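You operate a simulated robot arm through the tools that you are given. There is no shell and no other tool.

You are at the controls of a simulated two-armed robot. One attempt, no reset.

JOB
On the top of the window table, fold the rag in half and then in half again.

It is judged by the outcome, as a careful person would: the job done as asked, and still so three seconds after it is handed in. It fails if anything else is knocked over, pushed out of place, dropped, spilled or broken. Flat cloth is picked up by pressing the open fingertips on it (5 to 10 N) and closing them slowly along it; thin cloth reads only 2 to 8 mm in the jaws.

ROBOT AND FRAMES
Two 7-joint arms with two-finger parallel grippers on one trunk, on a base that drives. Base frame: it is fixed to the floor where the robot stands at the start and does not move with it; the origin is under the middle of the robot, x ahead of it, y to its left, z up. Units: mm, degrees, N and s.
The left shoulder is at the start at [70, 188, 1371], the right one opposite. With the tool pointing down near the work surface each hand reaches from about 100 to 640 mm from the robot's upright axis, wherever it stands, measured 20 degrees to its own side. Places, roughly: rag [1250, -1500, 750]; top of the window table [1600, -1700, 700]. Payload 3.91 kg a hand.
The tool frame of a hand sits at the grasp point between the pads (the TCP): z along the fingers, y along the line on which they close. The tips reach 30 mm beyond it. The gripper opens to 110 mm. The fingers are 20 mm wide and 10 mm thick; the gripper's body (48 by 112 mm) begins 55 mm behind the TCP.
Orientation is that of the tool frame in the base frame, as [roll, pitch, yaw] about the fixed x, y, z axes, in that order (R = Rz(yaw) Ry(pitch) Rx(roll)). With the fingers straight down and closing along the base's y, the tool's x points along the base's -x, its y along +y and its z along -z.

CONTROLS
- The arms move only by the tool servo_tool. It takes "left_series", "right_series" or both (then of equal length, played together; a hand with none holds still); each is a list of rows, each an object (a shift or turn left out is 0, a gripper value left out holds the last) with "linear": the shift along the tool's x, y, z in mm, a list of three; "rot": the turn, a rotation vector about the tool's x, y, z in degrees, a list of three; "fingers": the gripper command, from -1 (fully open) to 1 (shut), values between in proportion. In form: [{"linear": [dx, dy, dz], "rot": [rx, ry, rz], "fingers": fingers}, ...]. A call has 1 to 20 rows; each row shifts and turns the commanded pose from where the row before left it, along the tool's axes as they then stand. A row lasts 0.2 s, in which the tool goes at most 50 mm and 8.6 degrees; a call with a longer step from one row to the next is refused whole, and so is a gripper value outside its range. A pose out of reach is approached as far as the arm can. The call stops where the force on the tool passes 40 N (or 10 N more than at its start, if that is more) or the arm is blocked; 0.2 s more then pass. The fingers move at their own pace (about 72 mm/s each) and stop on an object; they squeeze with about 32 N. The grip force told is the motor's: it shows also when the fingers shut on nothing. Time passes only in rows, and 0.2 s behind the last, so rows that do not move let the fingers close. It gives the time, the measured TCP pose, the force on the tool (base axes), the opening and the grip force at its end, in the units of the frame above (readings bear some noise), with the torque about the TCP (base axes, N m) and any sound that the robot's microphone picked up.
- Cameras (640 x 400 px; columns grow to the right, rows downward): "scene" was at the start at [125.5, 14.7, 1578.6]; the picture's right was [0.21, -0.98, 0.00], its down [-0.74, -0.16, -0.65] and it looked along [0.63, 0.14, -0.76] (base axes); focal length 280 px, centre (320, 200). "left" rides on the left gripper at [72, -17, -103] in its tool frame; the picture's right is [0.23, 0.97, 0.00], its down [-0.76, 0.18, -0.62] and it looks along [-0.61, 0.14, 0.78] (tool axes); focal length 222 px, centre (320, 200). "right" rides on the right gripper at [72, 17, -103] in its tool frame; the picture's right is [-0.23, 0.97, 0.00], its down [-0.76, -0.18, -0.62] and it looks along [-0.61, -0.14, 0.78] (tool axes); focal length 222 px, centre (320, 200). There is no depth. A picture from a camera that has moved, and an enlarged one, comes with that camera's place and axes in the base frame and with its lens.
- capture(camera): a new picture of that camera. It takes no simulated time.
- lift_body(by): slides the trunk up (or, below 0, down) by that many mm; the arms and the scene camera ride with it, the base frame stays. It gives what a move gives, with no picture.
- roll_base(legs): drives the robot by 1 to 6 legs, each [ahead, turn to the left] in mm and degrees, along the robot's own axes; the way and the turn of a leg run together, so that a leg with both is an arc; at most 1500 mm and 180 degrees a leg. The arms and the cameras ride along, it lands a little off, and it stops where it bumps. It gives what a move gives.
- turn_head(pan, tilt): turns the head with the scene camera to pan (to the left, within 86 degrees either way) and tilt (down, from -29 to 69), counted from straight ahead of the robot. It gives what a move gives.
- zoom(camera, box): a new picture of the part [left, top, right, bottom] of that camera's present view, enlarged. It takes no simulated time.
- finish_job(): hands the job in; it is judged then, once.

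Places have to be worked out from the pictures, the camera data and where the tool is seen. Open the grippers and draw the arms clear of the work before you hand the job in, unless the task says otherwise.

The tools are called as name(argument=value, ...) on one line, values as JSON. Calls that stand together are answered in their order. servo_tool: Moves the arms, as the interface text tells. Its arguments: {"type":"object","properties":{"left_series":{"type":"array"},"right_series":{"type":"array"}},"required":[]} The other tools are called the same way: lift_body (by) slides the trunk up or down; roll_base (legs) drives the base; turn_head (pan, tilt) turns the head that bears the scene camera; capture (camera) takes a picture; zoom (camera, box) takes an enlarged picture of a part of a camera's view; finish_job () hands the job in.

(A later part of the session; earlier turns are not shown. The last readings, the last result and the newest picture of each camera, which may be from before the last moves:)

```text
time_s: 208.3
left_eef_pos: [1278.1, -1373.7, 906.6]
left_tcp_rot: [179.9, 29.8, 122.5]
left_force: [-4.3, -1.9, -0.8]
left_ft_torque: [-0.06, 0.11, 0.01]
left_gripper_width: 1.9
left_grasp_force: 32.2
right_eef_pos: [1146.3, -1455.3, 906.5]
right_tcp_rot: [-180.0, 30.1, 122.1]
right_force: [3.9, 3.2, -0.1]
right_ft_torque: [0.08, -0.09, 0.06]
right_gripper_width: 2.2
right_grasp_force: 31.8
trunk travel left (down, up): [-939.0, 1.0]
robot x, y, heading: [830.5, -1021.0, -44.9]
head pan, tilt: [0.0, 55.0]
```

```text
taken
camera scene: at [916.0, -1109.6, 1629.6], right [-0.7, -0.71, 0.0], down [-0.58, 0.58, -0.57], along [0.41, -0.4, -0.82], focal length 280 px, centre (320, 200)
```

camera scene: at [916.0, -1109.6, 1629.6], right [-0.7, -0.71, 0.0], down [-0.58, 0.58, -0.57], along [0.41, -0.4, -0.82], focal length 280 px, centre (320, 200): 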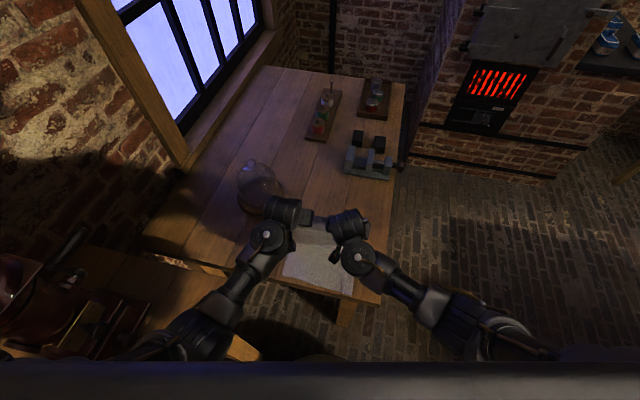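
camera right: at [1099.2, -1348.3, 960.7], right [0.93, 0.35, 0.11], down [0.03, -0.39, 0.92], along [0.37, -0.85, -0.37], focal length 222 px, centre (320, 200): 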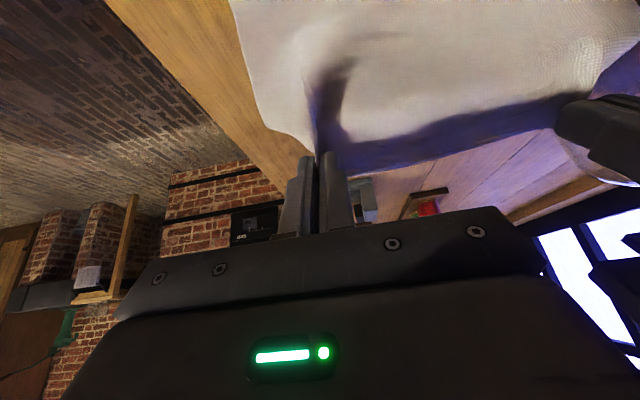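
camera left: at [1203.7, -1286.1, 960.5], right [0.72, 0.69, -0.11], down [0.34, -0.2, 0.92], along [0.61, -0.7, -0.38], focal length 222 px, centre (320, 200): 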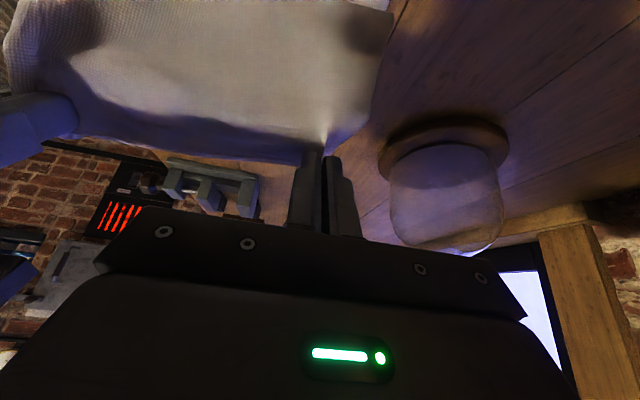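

The top layer now stands up from the true middle. I swing it down toward the near edge along a taut arc, tilting the hands much further this time (to 57° first).

servo_tool(left_series=[{"linear": [10.5, -0.7, -9.3], "rot": [0, -3, 0]}, {"linear": [12.7, -0.7, -5.1], "rot": [0, -3, 0]}, {"linear": [13, -0.7, -4.6], "rot": [0, -3, 0]}, {"linear": [13, -0.7, -4.3], "rot": [0, -3, 0]}, {"linear": [13.2, -0.7, -3.9], "rot": [0, -3, 0]}, {"linear": [13.3, -0.7, -3.5], "rot": [0, -3, 0]}, {"linear": [13.3, -0.7, -3.1], "rot": [0, -3, 0]}, {"linear": [13.4, -0.7, -2.6], "rot": [0, -3, 0]}, {"linear": [13.5, -0.7, -2.3], "rot": [0, -3, 0]}, {"linear": [0, 0, 0]}], right_series=[{"linear": [10.5, -0.7, -9.3], "rot": [0, -3, 0]}, {"linear": [12.7, -0.7, -5.1], "rot": [0, -3, 0]}, {"linear": [13, -0.7, -4.6], "rot": [0, -3, 0]}, {"linear": [13, -0.7, -4.3], "rot": [0, -3, 0]}, {"linear": [13.2, -0.7, -3.9], "rot": [0, -3, 0]}, {"linear": [13.3, -0.7, -3.5], "rot": [0, -3, 0]}, {"linear": [13.3, -0.7, -3.1], "rot": [0, -3, 0]}, {"linear": [13.4, -0.7, -2.6], "rot": [0, -3, 0]}, {"linear": [13.5, -0.7, -2.3], "rot": [0, -3, 0]}, {"linear": [0, 0, 0]}])

capture(camera="right")

capture(camera="left")

capture(camera="scene")

```text
time_s: 210.5
left_eef_pos: [1215.1, -1286.3, 860.6]
left_tcp_rot: [-179.8, 56.8, 122.4]
left_force: [-3.8, -2.4, 0.6]
left_ft_torque: [-0.05, 0.08, -0.06]
left_gripper_width: 1.6
left_grasp_force: 31.5
right_eef_pos: [1083.6, -1365.8, 860.8]
right_tcp_rot: [180.0, 57.0, 122.2]
right_force: [2.9, 1.8, 0.2]
right_ft_torque: [0.01, -0.04, 0.1]
right_gripper_width: 2.6
right_grasp_force: 32.1
trunk travel left (down, up): [-939.0, 1.0]
robot x, y, heading: [829.9, -1020.0, -44.7]
head pan, tilt: [0.0, 55.0]
```

```text
taken
camera right: at [1030.0, -1249.5, 855.9], right [0.89, 0.41, 0.19], down [-0.21, 0.0, 0.98], along [0.4, -0.91, 0.08], focal length 222 px, centre (320, 200)
```

right: 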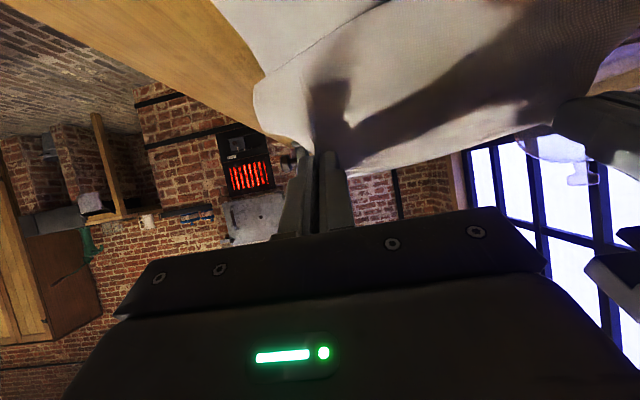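

```text
taken
camera left: at [1133.7, -1187.6, 854.9], right [0.75, 0.63, -0.19], down [0.09, 0.18, 0.98], along [0.65, -0.76, 0.08], focal length 222 px, centre (320, 200)
```

left: 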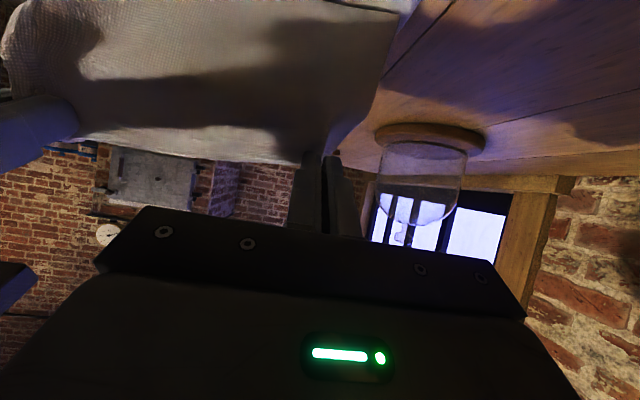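

```text
taken
camera scene: at [916.5, -1110.5, 1629.5], right [-0.7, -0.71, 0.0], down [-0.58, 0.58, -0.57], along [0.41, -0.4, -0.82], focal length 280 px, centre (320, 200)
```

scene: 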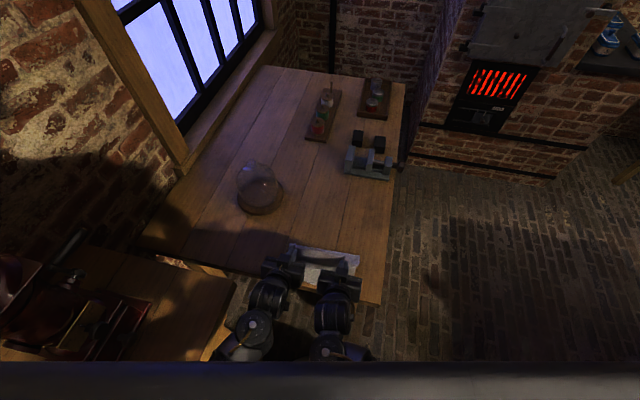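

The sheet hangs cleanly from both hands. I continue the arc down to 70° of tilt and about 65 mm above the table.

servo_tool(left_series=[{"linear": [13.5, -0.3, -1.9], "rot": [0, -3, 0]}, {"linear": [13.6, -0.3, -1.4], "rot": [0, -3, 0]}, {"linear": [13.6, 0, -1.1], "rot": [0, -3, 0]}, {"linear": [13.6, 0, -0.6], "rot": [0, -3, 0]}, {"linear": [7.8, 0, -0.1], "rot": [0, -1, 0]}, {"linear": [0, 0, 0]}], right_series=[{"linear": [13.5, -0.3, -1.9], "rot": [0, -3, 0]}, {"linear": [13.6, -0.3, -1.4], "rot": [0, -3, 0]}, {"linear": [13.6, 0, -1.1], "rot": [0, -3, 0]}, {"linear": [13.6, 0, -0.6], "rot": [0, -3, 0]}, {"linear": [7.8, 0, -0.1], "rot": [0, -1, 0]}, {"linear": [0, 0, 0]}])

capture(camera="right")

capture(camera="left")

zoom(camera="scene", box=[240, 210, 420, 330])

```text
time_s: 212.1
left_eef_pos: [1198.2, -1258.0, 806.5]
left_tcp_rot: [179.9, 69.9, 122.4]
left_force: [0.2, -0.1, 0.9]
left_ft_torque: [-0.01, 0.01, 0.0]
left_gripper_width: 0.0
left_grasp_force: 32.6
right_eef_pos: [1020.6, -1368.2, 789.3]
right_tcp_rot: [-165.6, 69.8, 135.8]
right_force: [1.1, 0.2, -0.1]
right_ft_torque: [0.03, -0.02, 0.0]
right_gripper_width: 2.4
right_grasp_force: 32.1
trunk travel left (down, up): [-939.0, 1.0]
robot x, y, heading: [827.0, -1022.8, -44.8]
head pan, tilt: [0.0, 55.0]
stopped in row 6 (right hand): the arm was blocked; the commanded pose is now the measured one
```

```text
taken
camera right: at [967.8, -1257.8, 754.5], right [0.88, 0.47, 0.13], down [-0.26, 0.23, 0.94], along [0.41, -0.86, 0.32], focal length 222 px, centre (320, 200)
```

right: 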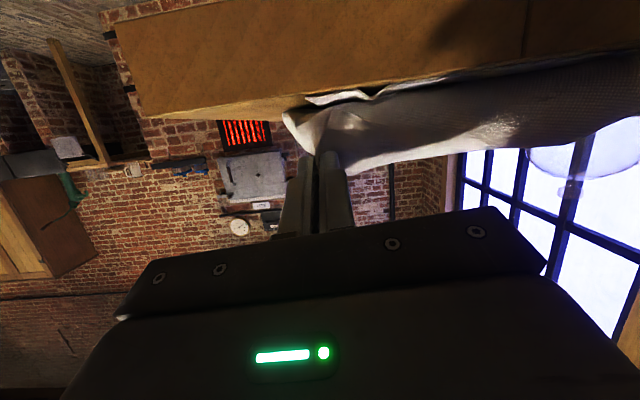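

```text
taken
camera left: at [1118.4, -1162.8, 774.8], right [0.78, 0.59, -0.21], down [-0.02, 0.37, 0.93], along [0.63, -0.72, 0.3], focal length 222 px, centre (320, 200)
```

left: 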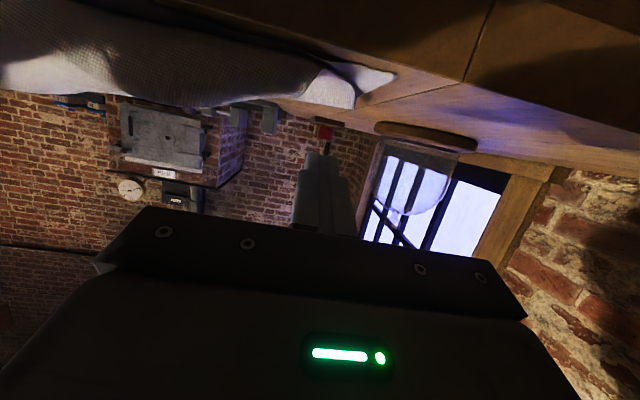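

```text
3.33 times, centred on (330, 270) of scene
camera zoom: at [915.5, -1109.8, 1629.6], right [-0.7, -0.71, 0.0], down [-0.58, 0.58, -0.57], along [0.41, -0.4, -0.82], focal length 934 px, centre (287, -33)
```

zoom: 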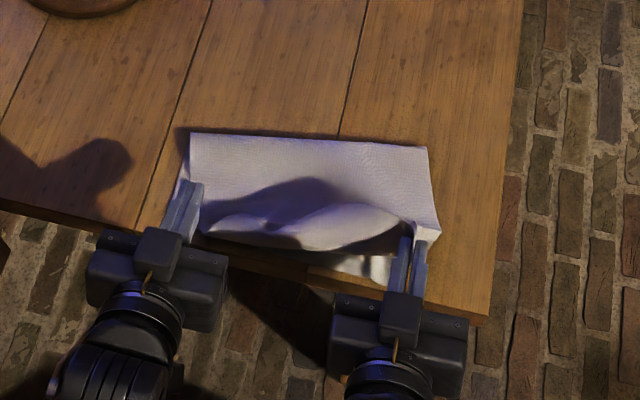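

The right arm hit a limit and swung 45 mm sideways, and the left jaw lost its corner, but the top layer has come down over the near half. I lessen the right hand's tilt and bring it back to the left, still holding its corner.

servo_tool(right_series=[{"linear": [0, 2, -2], "rot": [0, 2, 0]}, {"linear": [0, 4, -3], "rot": [0, 3, 0]}, {"linear": [0, 6, -2], "rot": [0, 3, 0]}, {"linear": [0, 6, 0], "rot": [0, 3, 0]}, {"linear": [0, 0, 0]}])

zoom(camera="scene", box=[240, 210, 420, 330])

```text
time_s: 213.3
left_eef_pos: [1200.1, -1257.1, 807.5]
left_tcp_rot: [179.9, 69.8, 122.4]
left_force: [0.6, -0.5, 0.7]
left_ft_torque: [0.0, 0.01, 0.02]
left_gripper_width: 0.1
left_grasp_force: 32.1
right_eef_pos: [1033.6, -1352.9, 789.3]
right_tcp_rot: [-170.3, 59.0, 130.7]
right_force: [0.1, 0.2, -0.6]
right_ft_torque: [0.03, -0.03, 0.0]
right_gripper_width: 2.7
right_grasp_force: 32.6
trunk travel left (down, up): [-939.0, 1.0]
robot x, y, heading: [830.9, -1024.1, -44.7]
head pan, tilt: [0.0, 55.0]
```

```text
3.33 times, centred on (330, 270) of scene
camera zoom: at [915.9, -1110.0, 1629.6], right [-0.7, -0.71, 0.0], down [-0.58, 0.58, -0.57], along [0.41, -0.4, -0.82], focal length 934 px, centre (287, -33)
```

zoom: 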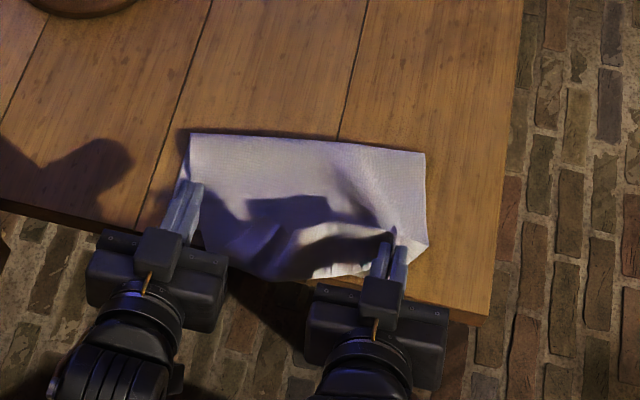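

It follows again. I bring it another 20 mm left so the top layer's side lines up with the lower one.

servo_tool(right_series=[{"linear": [0, 5, 0], "rot": [-2, 0, 0]}, {"linear": [0, 6, 0], "rot": [-2, 0, 0]}, {"linear": [0, 6, 0]}, {"linear": [0, 5, 0]}, {"linear": [0, 0, 0]}])

zoom(camera="scene", box=[240, 210, 420, 330])

capture(camera="right")

```text
time_s: 214.5
left_eef_pos: [1197.7, -1256.5, 807.8]
left_tcp_rot: [179.9, 69.8, 122.4]
left_force: [0.4, -0.7, -1.1]
left_ft_torque: [-0.02, 0.03, -0.01]
left_gripper_width: 0.0
left_grasp_force: 32.2
right_eef_pos: [1036.3, -1346.9, 779.7]
right_tcp_rot: [-171.3, 58.6, 133.7]
right_force: [0.6, 0.5, 0.1]
right_ft_torque: [0.04, -0.04, 0.03]
right_gripper_width: 2.5
right_grasp_force: 32.4
trunk travel left (down, up): [-939.0, 1.0]
robot x, y, heading: [829.2, -1019.3, -44.7]
head pan, tilt: [0.0, 55.0]
```

```text
3.33 times, centred on (330, 270) of scene
camera zoom: at [916.1, -1109.6, 1629.6], right [-0.7, -0.71, 0.0], down [-0.58, 0.58, -0.57], along [0.41, -0.4, -0.82], focal length 934 px, centre (287, -33)
```

zoom: 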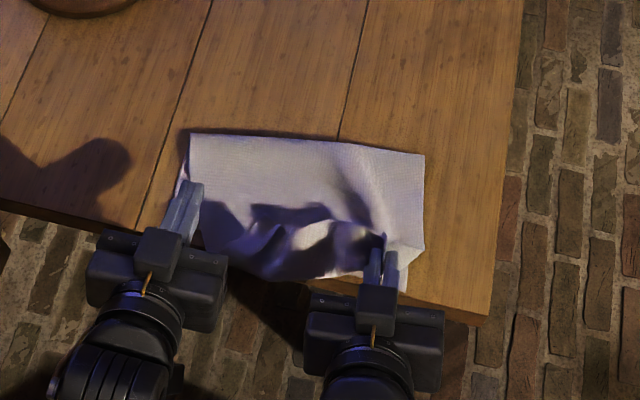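

```text
taken
camera right: at [973.9, -1235.7, 771.5], right [0.86, 0.49, 0.12], down [-0.16, 0.05, 0.98], along [0.48, -0.87, 0.13], focal length 222 px, centre (320, 200)
```

right: 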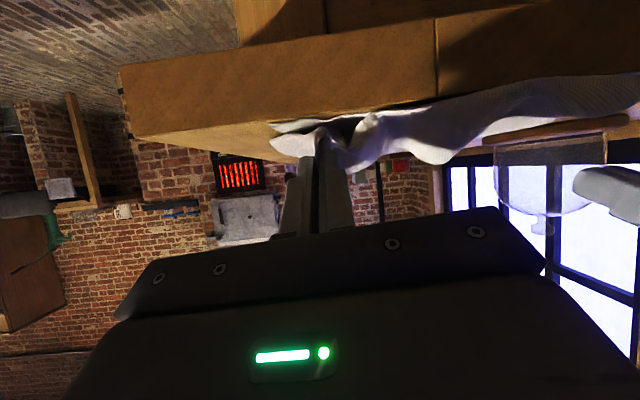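

The right corner is down near its place. I open the right hand gently and withdraw both hands straight back.

servo_tool(left_series=[{"linear": [0, 0, -3]}, {"linear": [0, 0, -6]}, {"linear": [0, 0, -10]}, {"linear": [-3, 0, -12]}, {"linear": [-6, 0, -12]}, {"linear": [-8, 0, -10]}, {"linear": [-8, 0, -6]}, {"linear": [-8, 0, -4]}, {"linear": [-8, 0, 0]}, {"linear": [-8, 0, 0]}, {"linear": [0, 0, 0]}], right_series=[{"fingers": 0.8}, {"fingers": 0.6}, {"fingers": 0.5}, {"fingers": 0.5}, {"linear": [0, 0, -5]}, {"linear": [0, 0, -10]}, {"linear": [-2, 0, -14]}, {"linear": [-6, 0, -14]}, {"linear": [-10, 0, -10]}, {"linear": [-10, 0, -5]}, {"linear": [0, 0, 0]}])

zoom(camera="scene", box=[240, 210, 420, 330])

```text
time_s: 217.1
left_eef_pos: [1175.5, -1222.5, 875.3]
left_tcp_rot: [-180.0, 69.8, 122.5]
left_force: [-0.4, -0.2, 0.6]
left_ft_torque: [0.0, -0.01, -0.01]
left_gripper_width: 0.0
left_grasp_force: 31.9
right_eef_pos: [1015.8, -1337.6, 835.1]
right_tcp_rot: [-167.3, 60.1, 137.9]
right_force: [1.2, -0.7, -0.8]
right_ft_torque: [-0.01, 0.0, -0.03]
right_gripper_width: 27.6
right_grasp_force: 0.0
trunk travel left (down, up): [-939.0, 1.0]
robot x, y, heading: [831.3, -1022.2, -44.7]
head pan, tilt: [0.0, 55.0]
stopped in row 11 (right hand): the arm was blocked; the commanded pose is now the measured one
```

```text
3.33 times, centred on (330, 270) of scene
camera zoom: at [915.9, -1109.6, 1629.6], right [-0.7, -0.71, 0.0], down [-0.58, 0.58, -0.57], along [0.41, -0.4, -0.82], focal length 934 px, centre (287, -33)
```

zoom: 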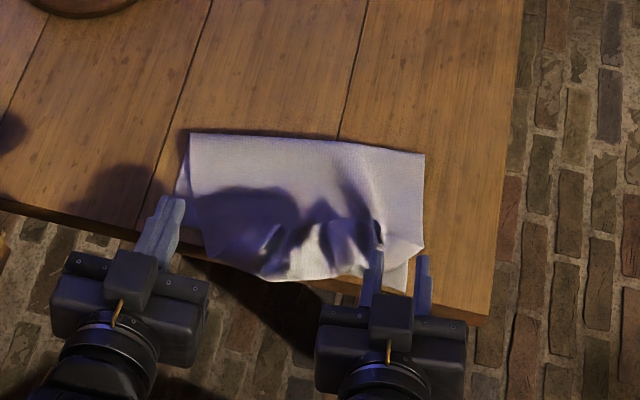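

I tilt both hands back upright and lift them for an unobstructed look.

servo_tool(left_series=[{"linear": [-5, 0, -2], "rot": [0, 4, 0]}, {"linear": [-5, 0, -2], "rot": [0, 6, 0]}, {"linear": [-5, 0, -2], "rot": [0, 6, 0]}, {"rot": [0, 7, 0]}, {"rot": [0, 7, 0]}, {"rot": [0, 7, 0]}, {"rot": [0, 7, 0]}, {"rot": [0, 6, 0]}, {"linear": [0, 0, 0]}], right_series=[{"linear": [-5, 0, -2], "rot": [0, 4, 0]}, {"linear": [-6, 0, -3], "rot": [0, 6, 0]}, {"linear": [-6, 0, -3], "rot": [0, 6, 0]}, {"rot": [0, 7, 0]}, {"rot": [0, 7, 0]}, {"rot": [0, 6, 0]}, {"rot": [-4, 4, 0]}, {"rot": [-4, 0, 0]}, {"linear": [0, 0, 0]}])

capture(camera="scene")

capture(camera="left")

capture(camera="right")

```text
time_s: 218.2
left_eef_pos: [1176.2, -1223.1, 889.7]
left_tcp_rot: [179.9, 43.7, 122.4]
left_force: [-0.5, 0.5, 0.3]
left_ft_torque: [0.04, 0.01, 0.01]
left_gripper_width: 0.0
left_grasp_force: 32.0
right_eef_pos: [957.6, -1381.7, 829.5]
right_tcp_rot: [-161.8, 33.9, 140.3]
right_force: [-0.1, 0.0, 0.0]
right_ft_torque: [0.02, -0.02, -0.01]
right_gripper_width: 27.2
right_grasp_force: 0.1
trunk travel left (down, up): [-939.0, 1.0]
robot x, y, heading: [832.0, -1019.9, -44.9]
head pan, tilt: [0.0, 55.0]
stopped in row 5 (right hand): the arm was blocked; the commanded pose is now the measured one
```

```text
taken
camera scene: at [916.8, -1112.0, 1629.4], right [-0.7, -0.71, 0.0], down [-0.58, 0.58, -0.57], along [0.41, -0.4, -0.82], focal length 280 px, centre (320, 200)
```

scene: 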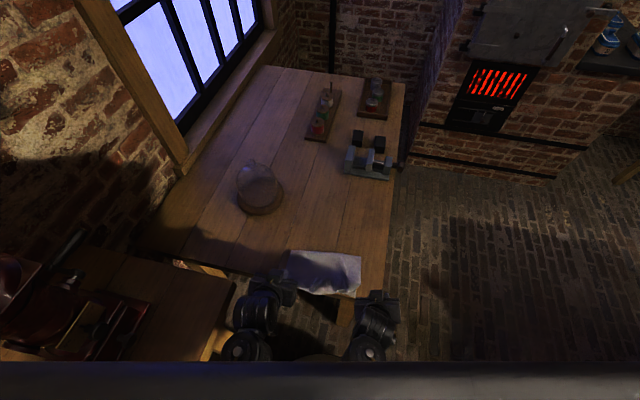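

```text
taken
camera left: at [1095.5, -1128.0, 914.4], right [0.73, 0.66, -0.16], down [0.21, 0.0, 0.98], along [0.65, -0.75, -0.14], focal length 222 px, centre (320, 200)
```

left: 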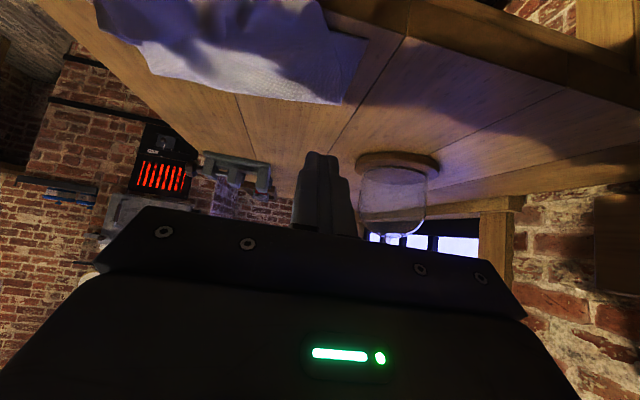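

```text
taken
camera right: at [901.6, -1273.6, 867.5], right [0.87, 0.48, -0.13], down [0.23, -0.15, 0.96], along [0.45, -0.86, -0.24], focal length 222 px, centre (320, 200)
```

right: 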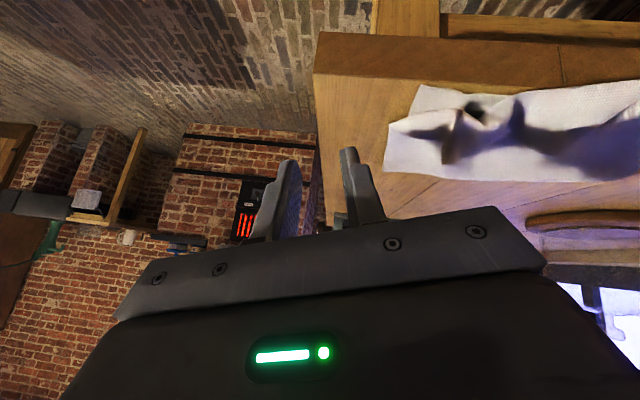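

zoom(camera="scene", box=[270, 235, 380, 305])

zoom(camera="right", box=[370, 60, 640, 220])

```text
5.71 times, centred on (325, 270) of scene
camera zoom: at [916.8, -1112.0, 1629.4], right [-0.7, -0.71, 0.0], down [-0.58, 0.58, -0.57], along [0.41, -0.4, -0.82], focal length 1600 px, centre (291, -200)
```

zoom: 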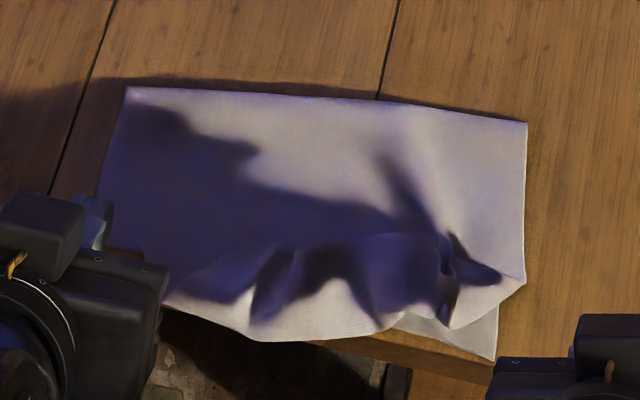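

```text
2.37 times, centred on (505, 140) of right
camera zoom: at [901.6, -1273.6, 867.5], right [0.87, 0.48, -0.13], down [0.23, -0.15, 0.96], along [0.45, -0.86, -0.24], focal length 526 px, centre (-118, 342)
```

zoom: 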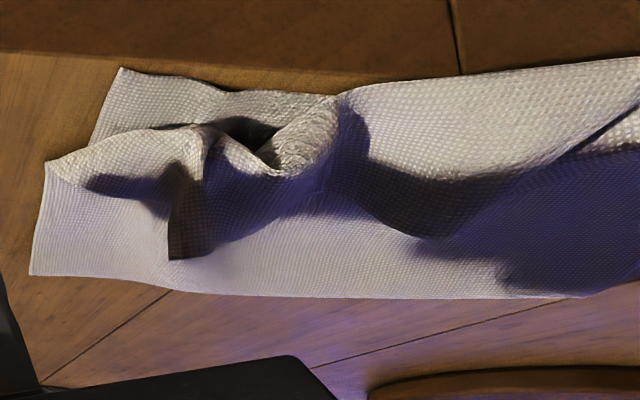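

The top layer now reaches the near edge but skewed, and the right arm is again in an awkward posture. I first restore the right hand's posture in free space, well away from the cloth.

servo_tool(right_series=[{"linear": [0, 0, -5], "rot": [-3, 0, 0]}, {"linear": [0, 0, -8], "rot": [-4, 0, 0]}, {"linear": [0, 0, -8], "rot": [-4, 0, 0]}, {"linear": [0, 0, -5], "rot": [-4, 0, 0]}, {"linear": [0, 0, 0], "rot": [-3, 0, 0]}, {"linear": [0, 0, 0]}])

```text
time_s: 219.6
left_eef_pos: [1176.2, -1221.8, 889.9]
left_tcp_rot: [-180.0, 43.9, 122.5]
left_force: [-0.3, -0.2, 0.0]
left_ft_torque: [0.01, 0.0, -0.03]
left_gripper_width: 0.1
left_grasp_force: 31.9
right_eef_pos: [951.5, -1366.4, 852.3]
right_tcp_rot: [-179.9, 33.7, 140.3]
right_force: [-0.1, -0.3, -0.8]
right_ft_torque: [-0.02, 0.01, 0.01]
right_gripper_width: 27.4
right_grasp_force: 0.1
trunk travel left (down, up): [-939.0, 1.0]
robot x, y, heading: [826.4, -1018.7, -44.6]
head pan, tilt: [0.0, 55.0]
```

Good, the right hand is square again. I turn it parallel to the left one, reduce both tilts, and take a clear look at the rag.

servo_tool(left_series=[{"rot": [0, 5, 0]}, {"rot": [0, 6, 0]}, {"rot": [0, 6, 0]}, {"rot": [0, 6, 0]}, {"linear": [0, 0, 0]}, {"linear": [0, 0, 0]}, {"linear": [0, 0, 0]}, {"linear": [0, 0, 0]}], right_series=[{"rot": [2.5, 0, 4]}, {"rot": [3.5, 0, 5]}, {"rot": [4, 0, 6]}, {"rot": [0, 4, 0]}, {"rot": [0, 5, 0]}, {"rot": [0, 5, 0]}, {"linear": [0, 0, 0]}, {"linear": [0, 0, 0]}])

zoom(camera="scene", box=[260, 230, 390, 310])

capture(camera="left")

capture(camera="right")

```text
time_s: 221.6
left_eef_pos: [1176.0, -1222.6, 890.4]
left_tcp_rot: [179.8, 20.9, 122.5]
left_force: [1.2, -0.3, -0.4]
left_ft_torque: [0.01, 0.02, 0.0]
left_gripper_width: 0.2
left_grasp_force: 32.3
right_eef_pos: [913.1, -1392.1, 841.6]
right_tcp_rot: [-174.5, 20.1, 125.7]
right_force: [0.1, 0.4, 0.0]
right_ft_torque: [-0.03, -0.02, -0.01]
right_gripper_width: 27.6
right_grasp_force: 0.0
trunk travel left (down, up): [-939.0, 1.0]
robot x, y, heading: [833.0, -1019.3, -44.5]
head pan, tilt: [0.0, 55.0]
stopped in row 8 (right hand): the arm was blocked; the commanded pose is now the measured one
```

```text
4.92 times, centred on (325, 270) of scene
camera zoom: at [916.2, -1110.1, 1629.6], right [-0.7, -0.71, 0.0], down [-0.58, 0.58, -0.57], along [0.41, -0.4, -0.82], focal length 1379 px, centre (295, -145)
```

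zoom: 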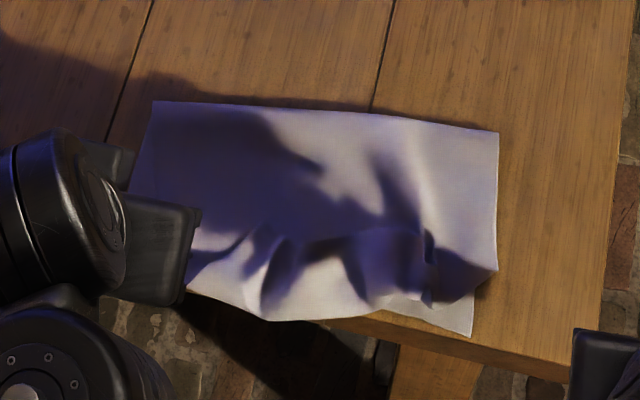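

```text
taken
camera left: at [1105.7, -1143.1, 961.0], right [0.71, 0.7, -0.08], down [0.41, -0.32, 0.85], along [0.57, -0.64, -0.51], focal length 222 px, centre (320, 200)
```

left: 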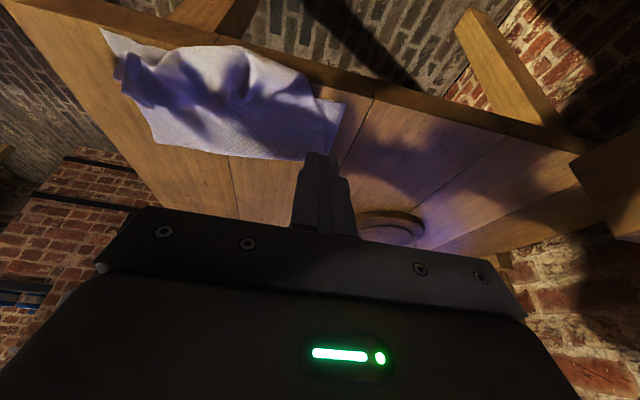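

```text
taken
camera right: at [873.6, -1292.9, 912.3], right [0.93, 0.37, -0.01], down [0.19, -0.47, 0.86], along [0.31, -0.8, -0.51], focal length 222 px, centre (320, 200)
```

right: 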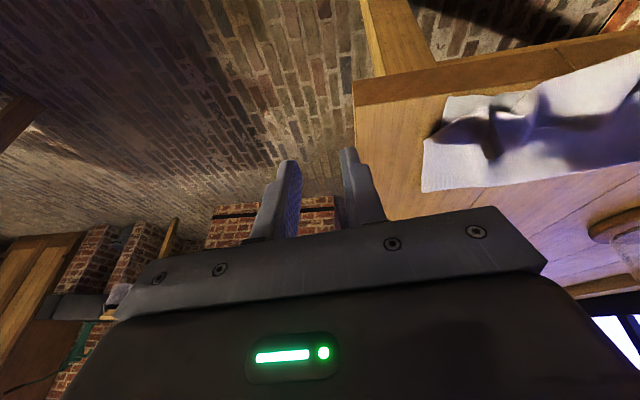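

turn_head(pan=-25, tilt=62)

capture(camera="scene")

```text
time_s: 222.5
left_eef_pos: [1175.6, -1221.8, 890.0]
left_tcp_rot: [179.9, 21.0, 122.6]
left_force: [0.0, 0.3, 0.5]
left_ft_torque: [0.0, 0.01, -0.03]
left_gripper_width: 0.0
left_grasp_force: 31.5
right_eef_pos: [912.2, -1391.7, 842.2]
right_tcp_rot: [-174.5, 20.2, 125.7]
right_force: [-0.3, 0.0, -0.6]
right_ft_torque: [-0.04, -0.01, 0.02]
right_gripper_width: 27.5
right_grasp_force: 0.1
trunk travel left (down, up): [-939.0, 1.0]
robot x, y, heading: [829.7, -1019.5, -44.8]
head pan, tilt: [-25.0, 62.0]
```

```text
taken
camera scene: at [887.2, -1119.1, 1621.3], right [-0.94, -0.35, 0.0], down [-0.31, 0.83, -0.47], along [0.16, -0.44, -0.88], focal length 280 px, centre (320, 200)
```

scene: 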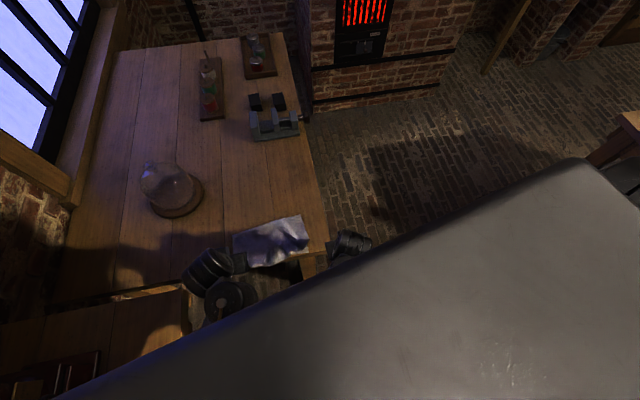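

The right arm is folded tight under the chest. I extend the right hand forward (beside the table, in free air) to let it unfold.

servo_tool(right_series=[{"linear": [-6, 0, 2], "rot": [-2, 0, 0]}, {"linear": [-12, 0, 4], "rot": [-2, 0, 0]}, {"linear": [-18, 0, 6], "rot": [-1.5, 0, 0]}, {"linear": [-20, 0, 6]}, {"linear": [-20, 0, 6]}, {"linear": [-20, 0, 6]}, {"linear": [-12, 0, 4]}, {"linear": [-6, 0, 2]}, {"linear": [0, 0, 0]}])

```text
time_s: 224.5
left_eef_pos: [1176.7, -1222.9, 891.6]
left_tcp_rot: [179.9, 20.9, 122.5]
left_force: [0.7, 0.0, 0.0]
left_ft_torque: [-0.02, -0.01, 0.05]
left_gripper_width: 0.0
left_grasp_force: 32.6
right_eef_pos: [982.4, -1488.1, 847.8]
right_tcp_rot: [179.8, 20.0, 125.6]
right_force: [0.7, 0.5, -0.1]
right_ft_torque: [0.01, -0.03, -0.01]
right_gripper_width: 27.6
right_grasp_force: 0.0
trunk travel left (down, up): [-939.0, 1.0]
robot x, y, heading: [828.2, -1021.9, -44.7]
head pan, tilt: [-25.0, 62.0]
```

The right arm follows again. Before deciding how to tidy the fold, I level the left hand to look straight down on the rag with its camera.

servo_tool(left_series=[{"linear": [0, 0, 4], "rot": [0, 4, 0]}, {"linear": [4, 0, 4], "rot": [0, 5, 0]}, {"linear": [8, 0, 4], "rot": [0, 5, 0]}, {"linear": [8, -5, 0], "rot": [0, 3, 0]}, {"linear": [8, -10, 0]}, {"linear": [4, -10, 0]}, {"linear": [0, -8, 0]}, {"linear": [0, 0, 0]}])

capture(camera="left")

zoom(camera="left", box=[60, 0, 420, 225])

```text
time_s: 226.3
left_eef_pos: [1134.0, -1216.7, 875.0]
left_tcp_rot: [179.9, 3.9, 122.4]
left_force: [-0.3, 0.6, 0.1]
left_ft_torque: [-0.03, 0.01, 0.02]
left_gripper_width: 0.1
left_grasp_force: 31.8
right_eef_pos: [982.4, -1488.0, 848.4]
right_tcp_rot: [179.8, 20.0, 125.5]
right_force: [-0.9, -0.6, -0.3]
right_ft_torque: [0.0, -0.02, 0.0]
right_gripper_width: 27.4
right_grasp_force: 0.0
trunk travel left (down, up): [-939.0, 1.0]
robot x, y, heading: [828.3, -1019.2, -44.7]
head pan, tilt: [-25.0, 62.0]
```

```text
taken
camera left: at [1076.1, -1158.3, 972.8], right [0.7, 0.72, -0.01], down [0.54, -0.51, 0.67], along [0.47, -0.48, -0.74], focal length 222 px, centre (320, 200)
```

left: 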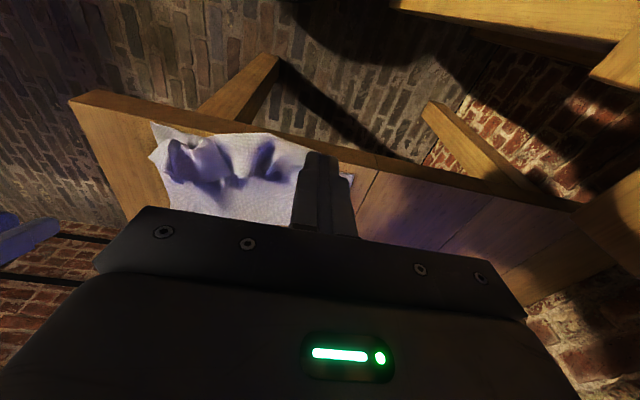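

```text
1.78 times, centred on (240, 112) of left
camera zoom: at [1076.1, -1158.3, 972.8], right [0.7, 0.72, -0.01], down [0.54, -0.51, 0.67], along [0.47, -0.48, -0.74], focal length 395 px, centre (462, 356)
```

zoom: 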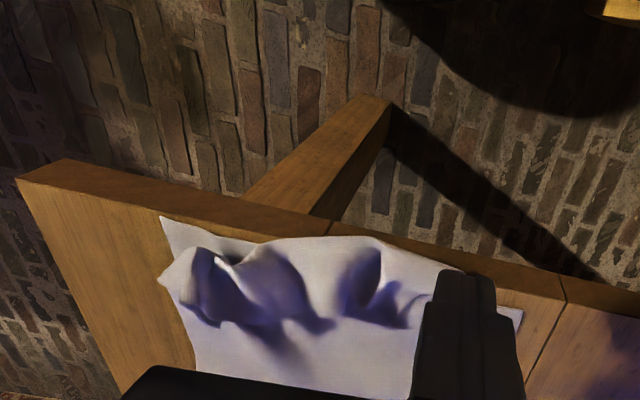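

turn_head(pan=0, tilt=58)

zoom(camera="scene", box=[265, 200, 395, 290])

capture(camera="right")

```text
time_s: 227.2
left_eef_pos: [1133.2, -1215.7, 874.2]
left_tcp_rot: [179.9, 3.9, 122.5]
left_force: [0.3, -0.2, -0.1]
left_ft_torque: [-0.03, 0.01, -0.02]
left_gripper_width: 0.0
left_grasp_force: 32.4
right_eef_pos: [982.2, -1487.4, 846.8]
right_tcp_rot: [179.8, 20.0, 125.6]
right_force: [-0.6, -0.2, -0.3]
right_ft_torque: [0.03, -0.01, -0.01]
right_gripper_width: 27.6
right_grasp_force: 0.1
trunk travel left (down, up): [-939.0, 1.0]
robot x, y, heading: [829.1, -1022.3, -44.7]
head pan, tilt: [0.0, 58.0]
```

```text
4.44 times, centred on (330, 245) of scene
camera zoom: at [913.7, -1107.6, 1625.9], right [-0.7, -0.71, 0.0], down [-0.6, 0.6, -0.53], along [0.38, -0.37, -0.85], focal length 1245 px, centre (276, 0)
```

zoom: 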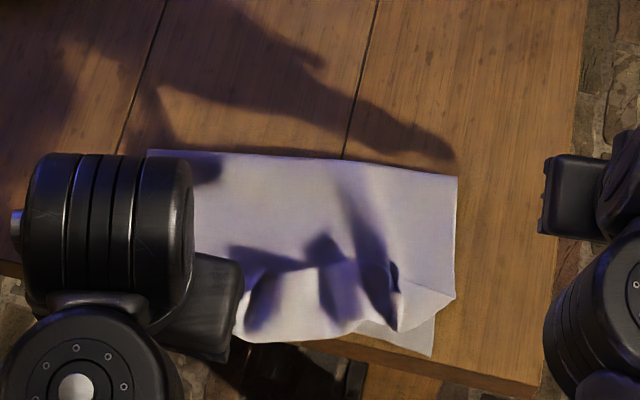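

```text
taken
camera right: at [935.0, -1394.5, 920.3], right [0.92, 0.39, 0.08], down [0.15, -0.51, 0.85], along [0.38, -0.76, -0.53], focal length 222 px, centre (320, 200)
```

right: 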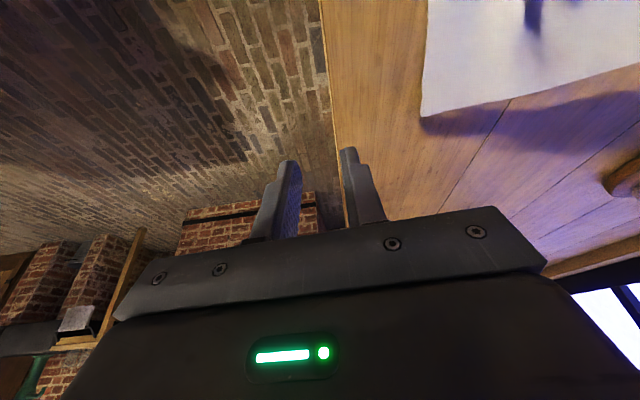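

I shift the left hand aside to see the hidden left part of the edge.

servo_tool(left_series=[{"linear": [4, -15, -3]}, {"linear": [6, -25, -4]}, {"linear": [6, -28, -4]}, {"linear": [4, -22, -4]}, {"linear": [0, -10, 0]}, {"linear": [0, 0, 0]}])

zoom(camera="scene", box=[245, 200, 375, 290])

```text
time_s: 228.6
left_eef_pos: [1036.8, -1252.8, 888.5]
left_tcp_rot: [179.9, 3.9, 122.5]
left_force: [-0.4, -0.5, 0.8]
left_ft_torque: [0.0, -0.02, 0.02]
left_gripper_width: 0.0
left_grasp_force: 31.9
right_eef_pos: [982.5, -1488.5, 848.6]
right_tcp_rot: [179.8, 20.1, 125.4]
right_force: [-0.1, 0.8, -0.2]
right_ft_torque: [0.04, 0.01, 0.01]
right_gripper_width: 27.3
right_grasp_force: 0.1
trunk travel left (down, up): [-939.0, 1.0]
robot x, y, heading: [829.4, -1022.6, -44.7]
head pan, tilt: [0.0, 58.0]
```

```text
4.44 times, centred on (310, 245) of scene
camera zoom: at [914.0, -1107.4, 1625.9], right [-0.7, -0.71, 0.0], down [-0.6, 0.6, -0.53], along [0.38, -0.37, -0.85], focal length 1245 px, centre (364, 0)
```

zoom: 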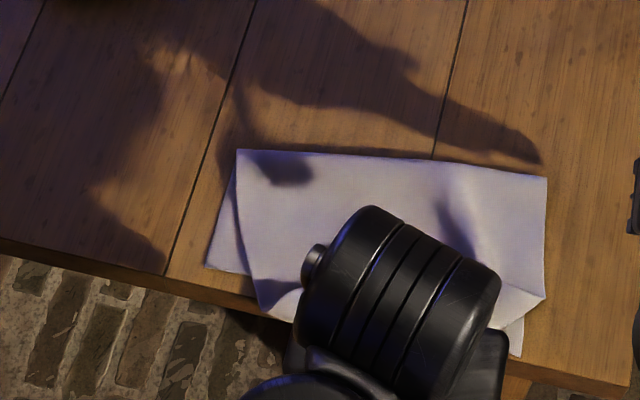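

The left part shows the top layer lying skewed. I will re-grip its turned-back edge with both hands and lay it again, this time keeping the tilt within what the arms can do. First a 3° turn to centre the work, then hands over the grip points.

roll_base(legs=[[0, -3]])

servo_tool(right_series=[{"rot": [0, 5, 0], "fingers": 0.27}, {"rot": [0, 5, 0]}, {"rot": [0, 5, 0]}, {"rot": [0, 4, 0]}, {"linear": [0, 0, 3]}, {"linear": [0, 0, 0]}])

```text
time_s: 229.4
left_eef_pos: [1026.1, -1263.4, 887.7]
left_tcp_rot: [-179.9, 3.9, 119.6]
left_force: [-0.2, 0.4, -0.2]
left_ft_torque: [0.01, 0.01, 0.01]
left_gripper_width: 0.0
left_grasp_force: 31.9
right_eef_pos: [958.9, -1496.0, 848.4]
right_tcp_rot: [179.8, 20.1, 122.6]
right_force: [0.1, 0.2, 0.7]
right_ft_torque: [0.02, 0.02, -0.01]
right_gripper_width: 27.7
right_grasp_force: 0.1
trunk travel left (down, up): [-939.0, 1.0]
robot x, y, heading: [832.8, -1020.2, -47.7]
head pan, tilt: [0.0, 58.0]
```

```text
time_s: 230.8
left_eef_pos: [1025.4, -1263.7, 887.4]
left_tcp_rot: [179.9, 3.9, 119.5]
left_force: [0.2, -0.6, 0.4]
left_ft_torque: [0.0, 0.02, 0.02]
left_gripper_width: 0.2
left_grasp_force: 32.0
right_eef_pos: [957.5, -1496.1, 844.9]
right_tcp_rot: [179.8, 1.1, 122.7]
right_force: [-0.1, -1.1, -0.3]
right_ft_torque: [0.02, -0.02, 0.02]
right_gripper_width: 40.4
right_grasp_force: 0.0
trunk travel left (down, up): [-939.0, 1.0]
robot x, y, heading: [830.8, -1018.6, -47.7]
head pan, tilt: [0.0, 58.0]
```

servo_tool(left_series=[{"linear": [-4, 4, 4], "rot": [0, 0, -2.5], "fingers": 0.27}, {"linear": [-9, 9, 6], "rot": [0, 1, 0]}, {"linear": [-13, 13, 6], "rot": [0, 1, 0]}, {"linear": [-16, 16, 6], "rot": [0, 1, 0]}, {"linear": [-17, 18, 6], "rot": [0, 1, 0]}, {"linear": [-17, 18, 6]}, {"linear": [-15, 15, 6]}, {"linear": [-11, 11, 4]}, {"linear": [-6, 6, 2]}, {"linear": [-3, 3, 0]}, {"linear": [0, 0, 0]}], right_series=[{"linear": [1, 5, 0], "rot": [0, 1, 0]}, {"linear": [3, 12, 0]}, {"linear": [4, 18, 0]}, {"linear": [6, 22, 0]}, {"linear": [6, 24, 0]}, {"linear": [6, 24, 0]}, {"linear": [5, 20, 1]}, {"linear": [4, 14, 1]}, {"linear": [2, 8, 1]}, {"linear": [1, 4, 0]}, {"linear": [0, 0, 0]}])

capture(camera="right")

capture(camera="left")

```text
time_s: 233.2
left_eef_pos: [1180.5, -1299.1, 842.9]
left_tcp_rot: [-179.8, -0.1, 122.1]
left_force: [-0.5, 0.8, -0.1]
left_ft_torque: [-0.02, 0.01, 0.01]
left_gripper_width: 40.2
left_grasp_force: 0.0
right_eef_pos: [1065.0, -1381.3, 841.5]
right_tcp_rot: [179.8, 0.1, 122.7]
right_force: [-0.2, 0.3, -0.2]
right_ft_torque: [0.02, -0.02, 0.01]
right_gripper_width: 40.2
right_grasp_force: 0.3
trunk travel left (down, up): [-939.0, 1.0]
robot x, y, heading: [828.6, -1018.3, -47.7]
head pan, tilt: [0.0, 58.0]
```

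```text
taken
camera right: at [1039.2, -1311.8, 946.0], right [0.94, 0.33, 0.0], down [0.26, -0.74, 0.62], along [0.21, -0.59, -0.78], focal length 222 px, centre (320, 200)
```

right: 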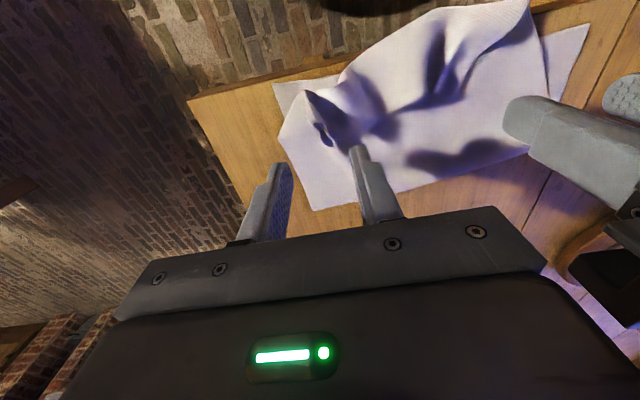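

```text
taken
camera left: at [1128.0, -1245.7, 947.1], right [0.7, 0.71, 0.0], down [0.56, -0.55, 0.62], along [0.44, -0.44, -0.78], focal length 222 px, centre (320, 200)
```

left: 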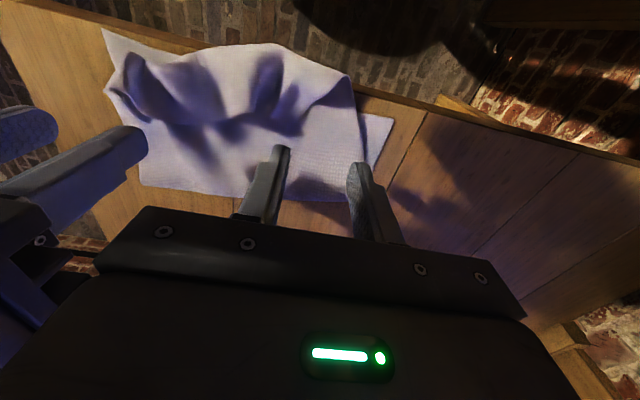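

zoom(camera="right", box=[260, 0, 600, 215])

zoom(camera="left", box=[90, 20, 410, 220])

```text
1.86 times, centred on (430, 108) of right
camera zoom: at [1039.2, -1311.8, 946.0], right [0.94, 0.33, 0.0], down [0.26, -0.74, 0.62], along [0.21, -0.59, -0.78], focal length 413 px, centre (115, 372)
```

zoom: 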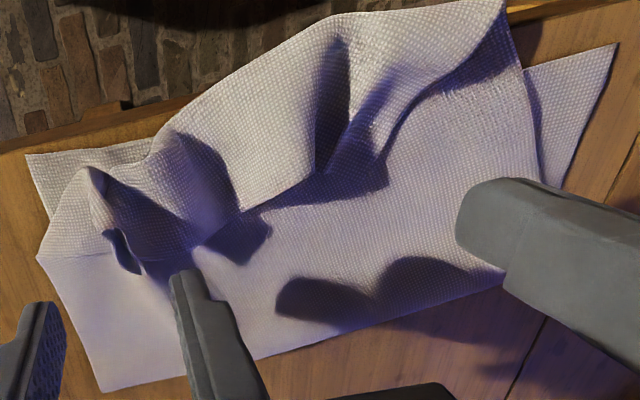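

```text
2.00 times, centred on (250, 120) of left
camera zoom: at [1128.0, -1245.7, 947.1], right [0.7, 0.71, 0.0], down [0.56, -0.55, 0.62], along [0.44, -0.44, -0.78], focal length 444 px, centre (460, 360)
```

zoom: 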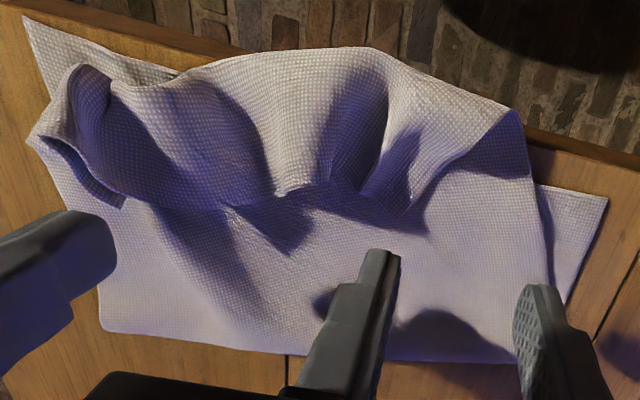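

Now I can see it: the left corner of the top layer is right at the table end, and the turned-back part widens to about 45 mm at the right. I place the left jaw close to that left corner and the right jaw on the right part of the edge, and go down close.

servo_tool(left_series=[{"linear": [9, -5, 4]}, {"linear": [10, -5, 8]}, {"linear": [8, -4, 10]}, {"linear": [0, 0, 12]}, {"linear": [0, 0, 10]}, {"linear": [0, 0, 8]}, {"linear": [0, 0, 5]}, {"linear": [0, 0, 0]}], right_series=[{"linear": [2, 0, 4]}, {"linear": [2, 0, 8]}, {"linear": [0, 0, 10]}, {"linear": [0, 0, 12]}, {"linear": [0, 0, 10]}, {"linear": [0, 0, 8]}, {"linear": [0, 0, 5]}, {"linear": [0, 0, 0]}])

capture(camera="right")

capture(camera="left")

```text
time_s: 235.0
left_eef_pos: [1154.4, -1283.1, 786.9]
left_tcp_rot: [-180.0, -0.1, 122.1]
left_force: [0.7, 0.1, -0.1]
left_ft_torque: [-0.02, -0.01, 0.02]
left_gripper_width: 40.2
left_grasp_force: 0.0
right_eef_pos: [1057.4, -1381.5, 781.0]
right_tcp_rot: [-179.6, 0.0, 122.6]
right_force: [-0.6, -0.5, 0.7]
right_ft_torque: [0.02, -0.03, 0.0]
right_gripper_width: 40.0
right_grasp_force: 0.1
trunk travel left (down, up): [-939.0, 1.0]
robot x, y, heading: [828.9, -1016.5, -47.6]
head pan, tilt: [0.0, 58.0]
```

```text
taken
camera right: at [1032.2, -1311.0, 885.6], right [0.94, 0.33, -0.01], down [0.26, -0.73, 0.62], along [0.2, -0.59, -0.78], focal length 222 px, centre (320, 200)
```

right: 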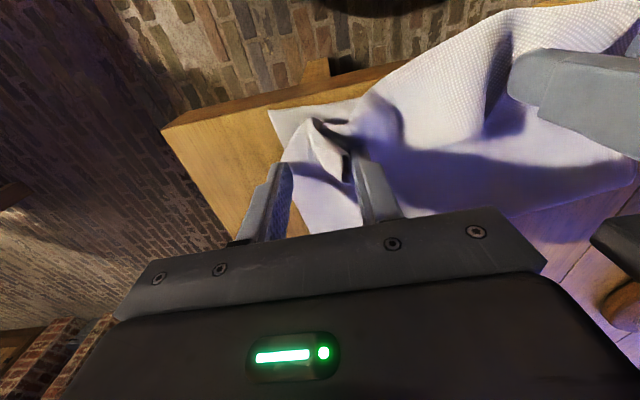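

```text
taken
camera left: at [1102.0, -1229.9, 890.5], right [0.7, 0.71, 0.0], down [0.56, -0.55, 0.62], along [0.44, -0.44, -0.78], focal length 222 px, centre (320, 200)
```

left: 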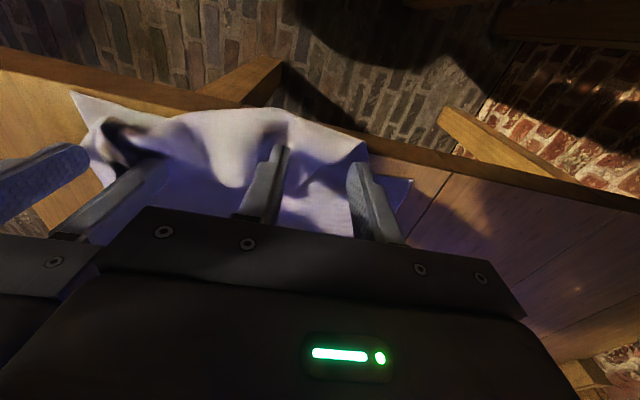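

Both jaws straddle the turned-back edge. I lower to light contact and close slowly.

servo_tool(left_series=[{"linear": [0, 0, 3]}, {"linear": [0, 0, 3]}, {"linear": [0, 0, 3]}, {"linear": [0, 0, 1]}, {"linear": [0, 0, 0]}], right_series=[{"linear": [0, 0, 2]}, {"linear": [0, 0, 1]}, {"linear": [0, 0, 1]}, {"linear": [0, 0, 0]}, {"linear": [0, 0, 0]}])

```text
time_s: 236.2
left_eef_pos: [1154.7, -1282.8, 777.7]
left_tcp_rot: [-180.0, 0.0, 122.2]
left_force: [0.9, -0.7, 0.8]
left_ft_torque: [0.02, 0.04, 0.0]
left_gripper_width: 40.3
left_grasp_force: 0.1
right_eef_pos: [1055.1, -1384.3, 777.6]
right_tcp_rot: [-179.5, 0.1, 122.6]
right_force: [0.1, 0.5, -0.7]
right_ft_torque: [0.0, -0.02, 0.0]
right_gripper_width: 40.1
right_grasp_force: 0.2
trunk travel left (down, up): [-939.0, 1.0]
robot x, y, heading: [829.5, -1021.1, -48.0]
head pan, tilt: [0.0, 58.0]
```

servo_tool(left_series=[{"linear": [0, 0, 1.5]}, {"linear": [0, 0, 0], "fingers": 0.35}, {"fingers": 0.42}, {"fingers": 0.49}, {"fingers": 0.56}, {"fingers": 0.63}, {"fingers": 0.7}, {"fingers": 0.78}, {"fingers": 0.86}, {"fingers": 0.94}, {"fingers": 1.0}, {"fingers": 1.0}, {"fingers": 1.0}], right_series=[{"linear": [0, 0, 1.5]}, {"linear": [0, 0, 0], "fingers": 0.35}, {"fingers": 0.42}, {"fingers": 0.49}, {"fingers": 0.56}, {"fingers": 0.63}, {"fingers": 0.7}, {"fingers": 0.78}, {"fingers": 0.86}, {"fingers": 0.94}, {"fingers": 1.0}, {"fingers": 1.0}, {"fingers": 1.0}])

capture(camera="right")

capture(camera="left")

```text
time_s: 239.0
left_eef_pos: [1154.6, -1282.5, 775.2]
left_tcp_rot: [-180.0, -0.1, 122.1]
left_force: [0.0, -0.3, 0.5]
left_ft_torque: [0.01, 0.01, -0.02]
left_gripper_width: 1.6
left_grasp_force: 31.8
right_eef_pos: [1057.1, -1386.2, 776.7]
right_tcp_rot: [-179.4, 0.3, 122.5]
right_force: [-0.1, -0.1, 1.3]
right_ft_torque: [0.01, 0.02, -0.02]
right_gripper_width: 3.3
right_grasp_force: 31.8
trunk travel left (down, up): [-939.0, 1.0]
robot x, y, heading: [829.2, -1020.5, -47.7]
head pan, tilt: [0.0, 58.0]
```

```text
taken
camera right: at [1031.1, -1314.8, 880.5], right [0.94, 0.33, -0.01], down [0.26, -0.73, 0.63], along [0.2, -0.6, -0.78], focal length 222 px, centre (320, 200)
```

right: 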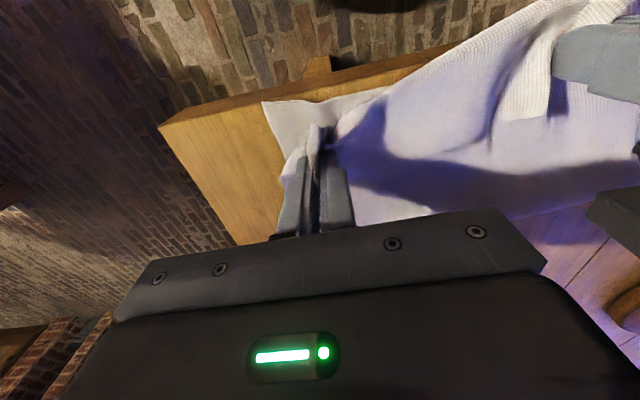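

```text
taken
camera left: at [1101.9, -1230.0, 878.7], right [0.7, 0.71, 0.0], down [0.56, -0.55, 0.62], along [0.44, -0.44, -0.78], focal length 222 px, centre (320, 200)
```

left: 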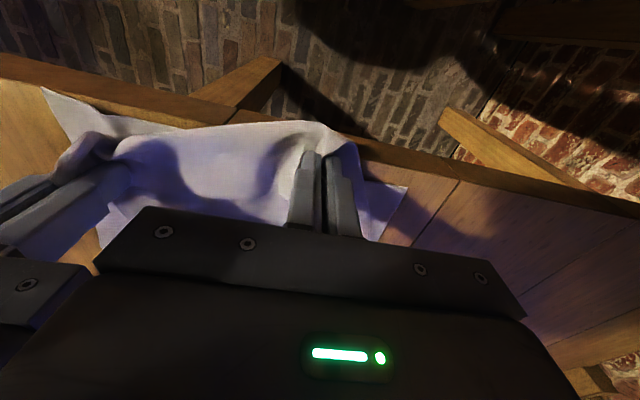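

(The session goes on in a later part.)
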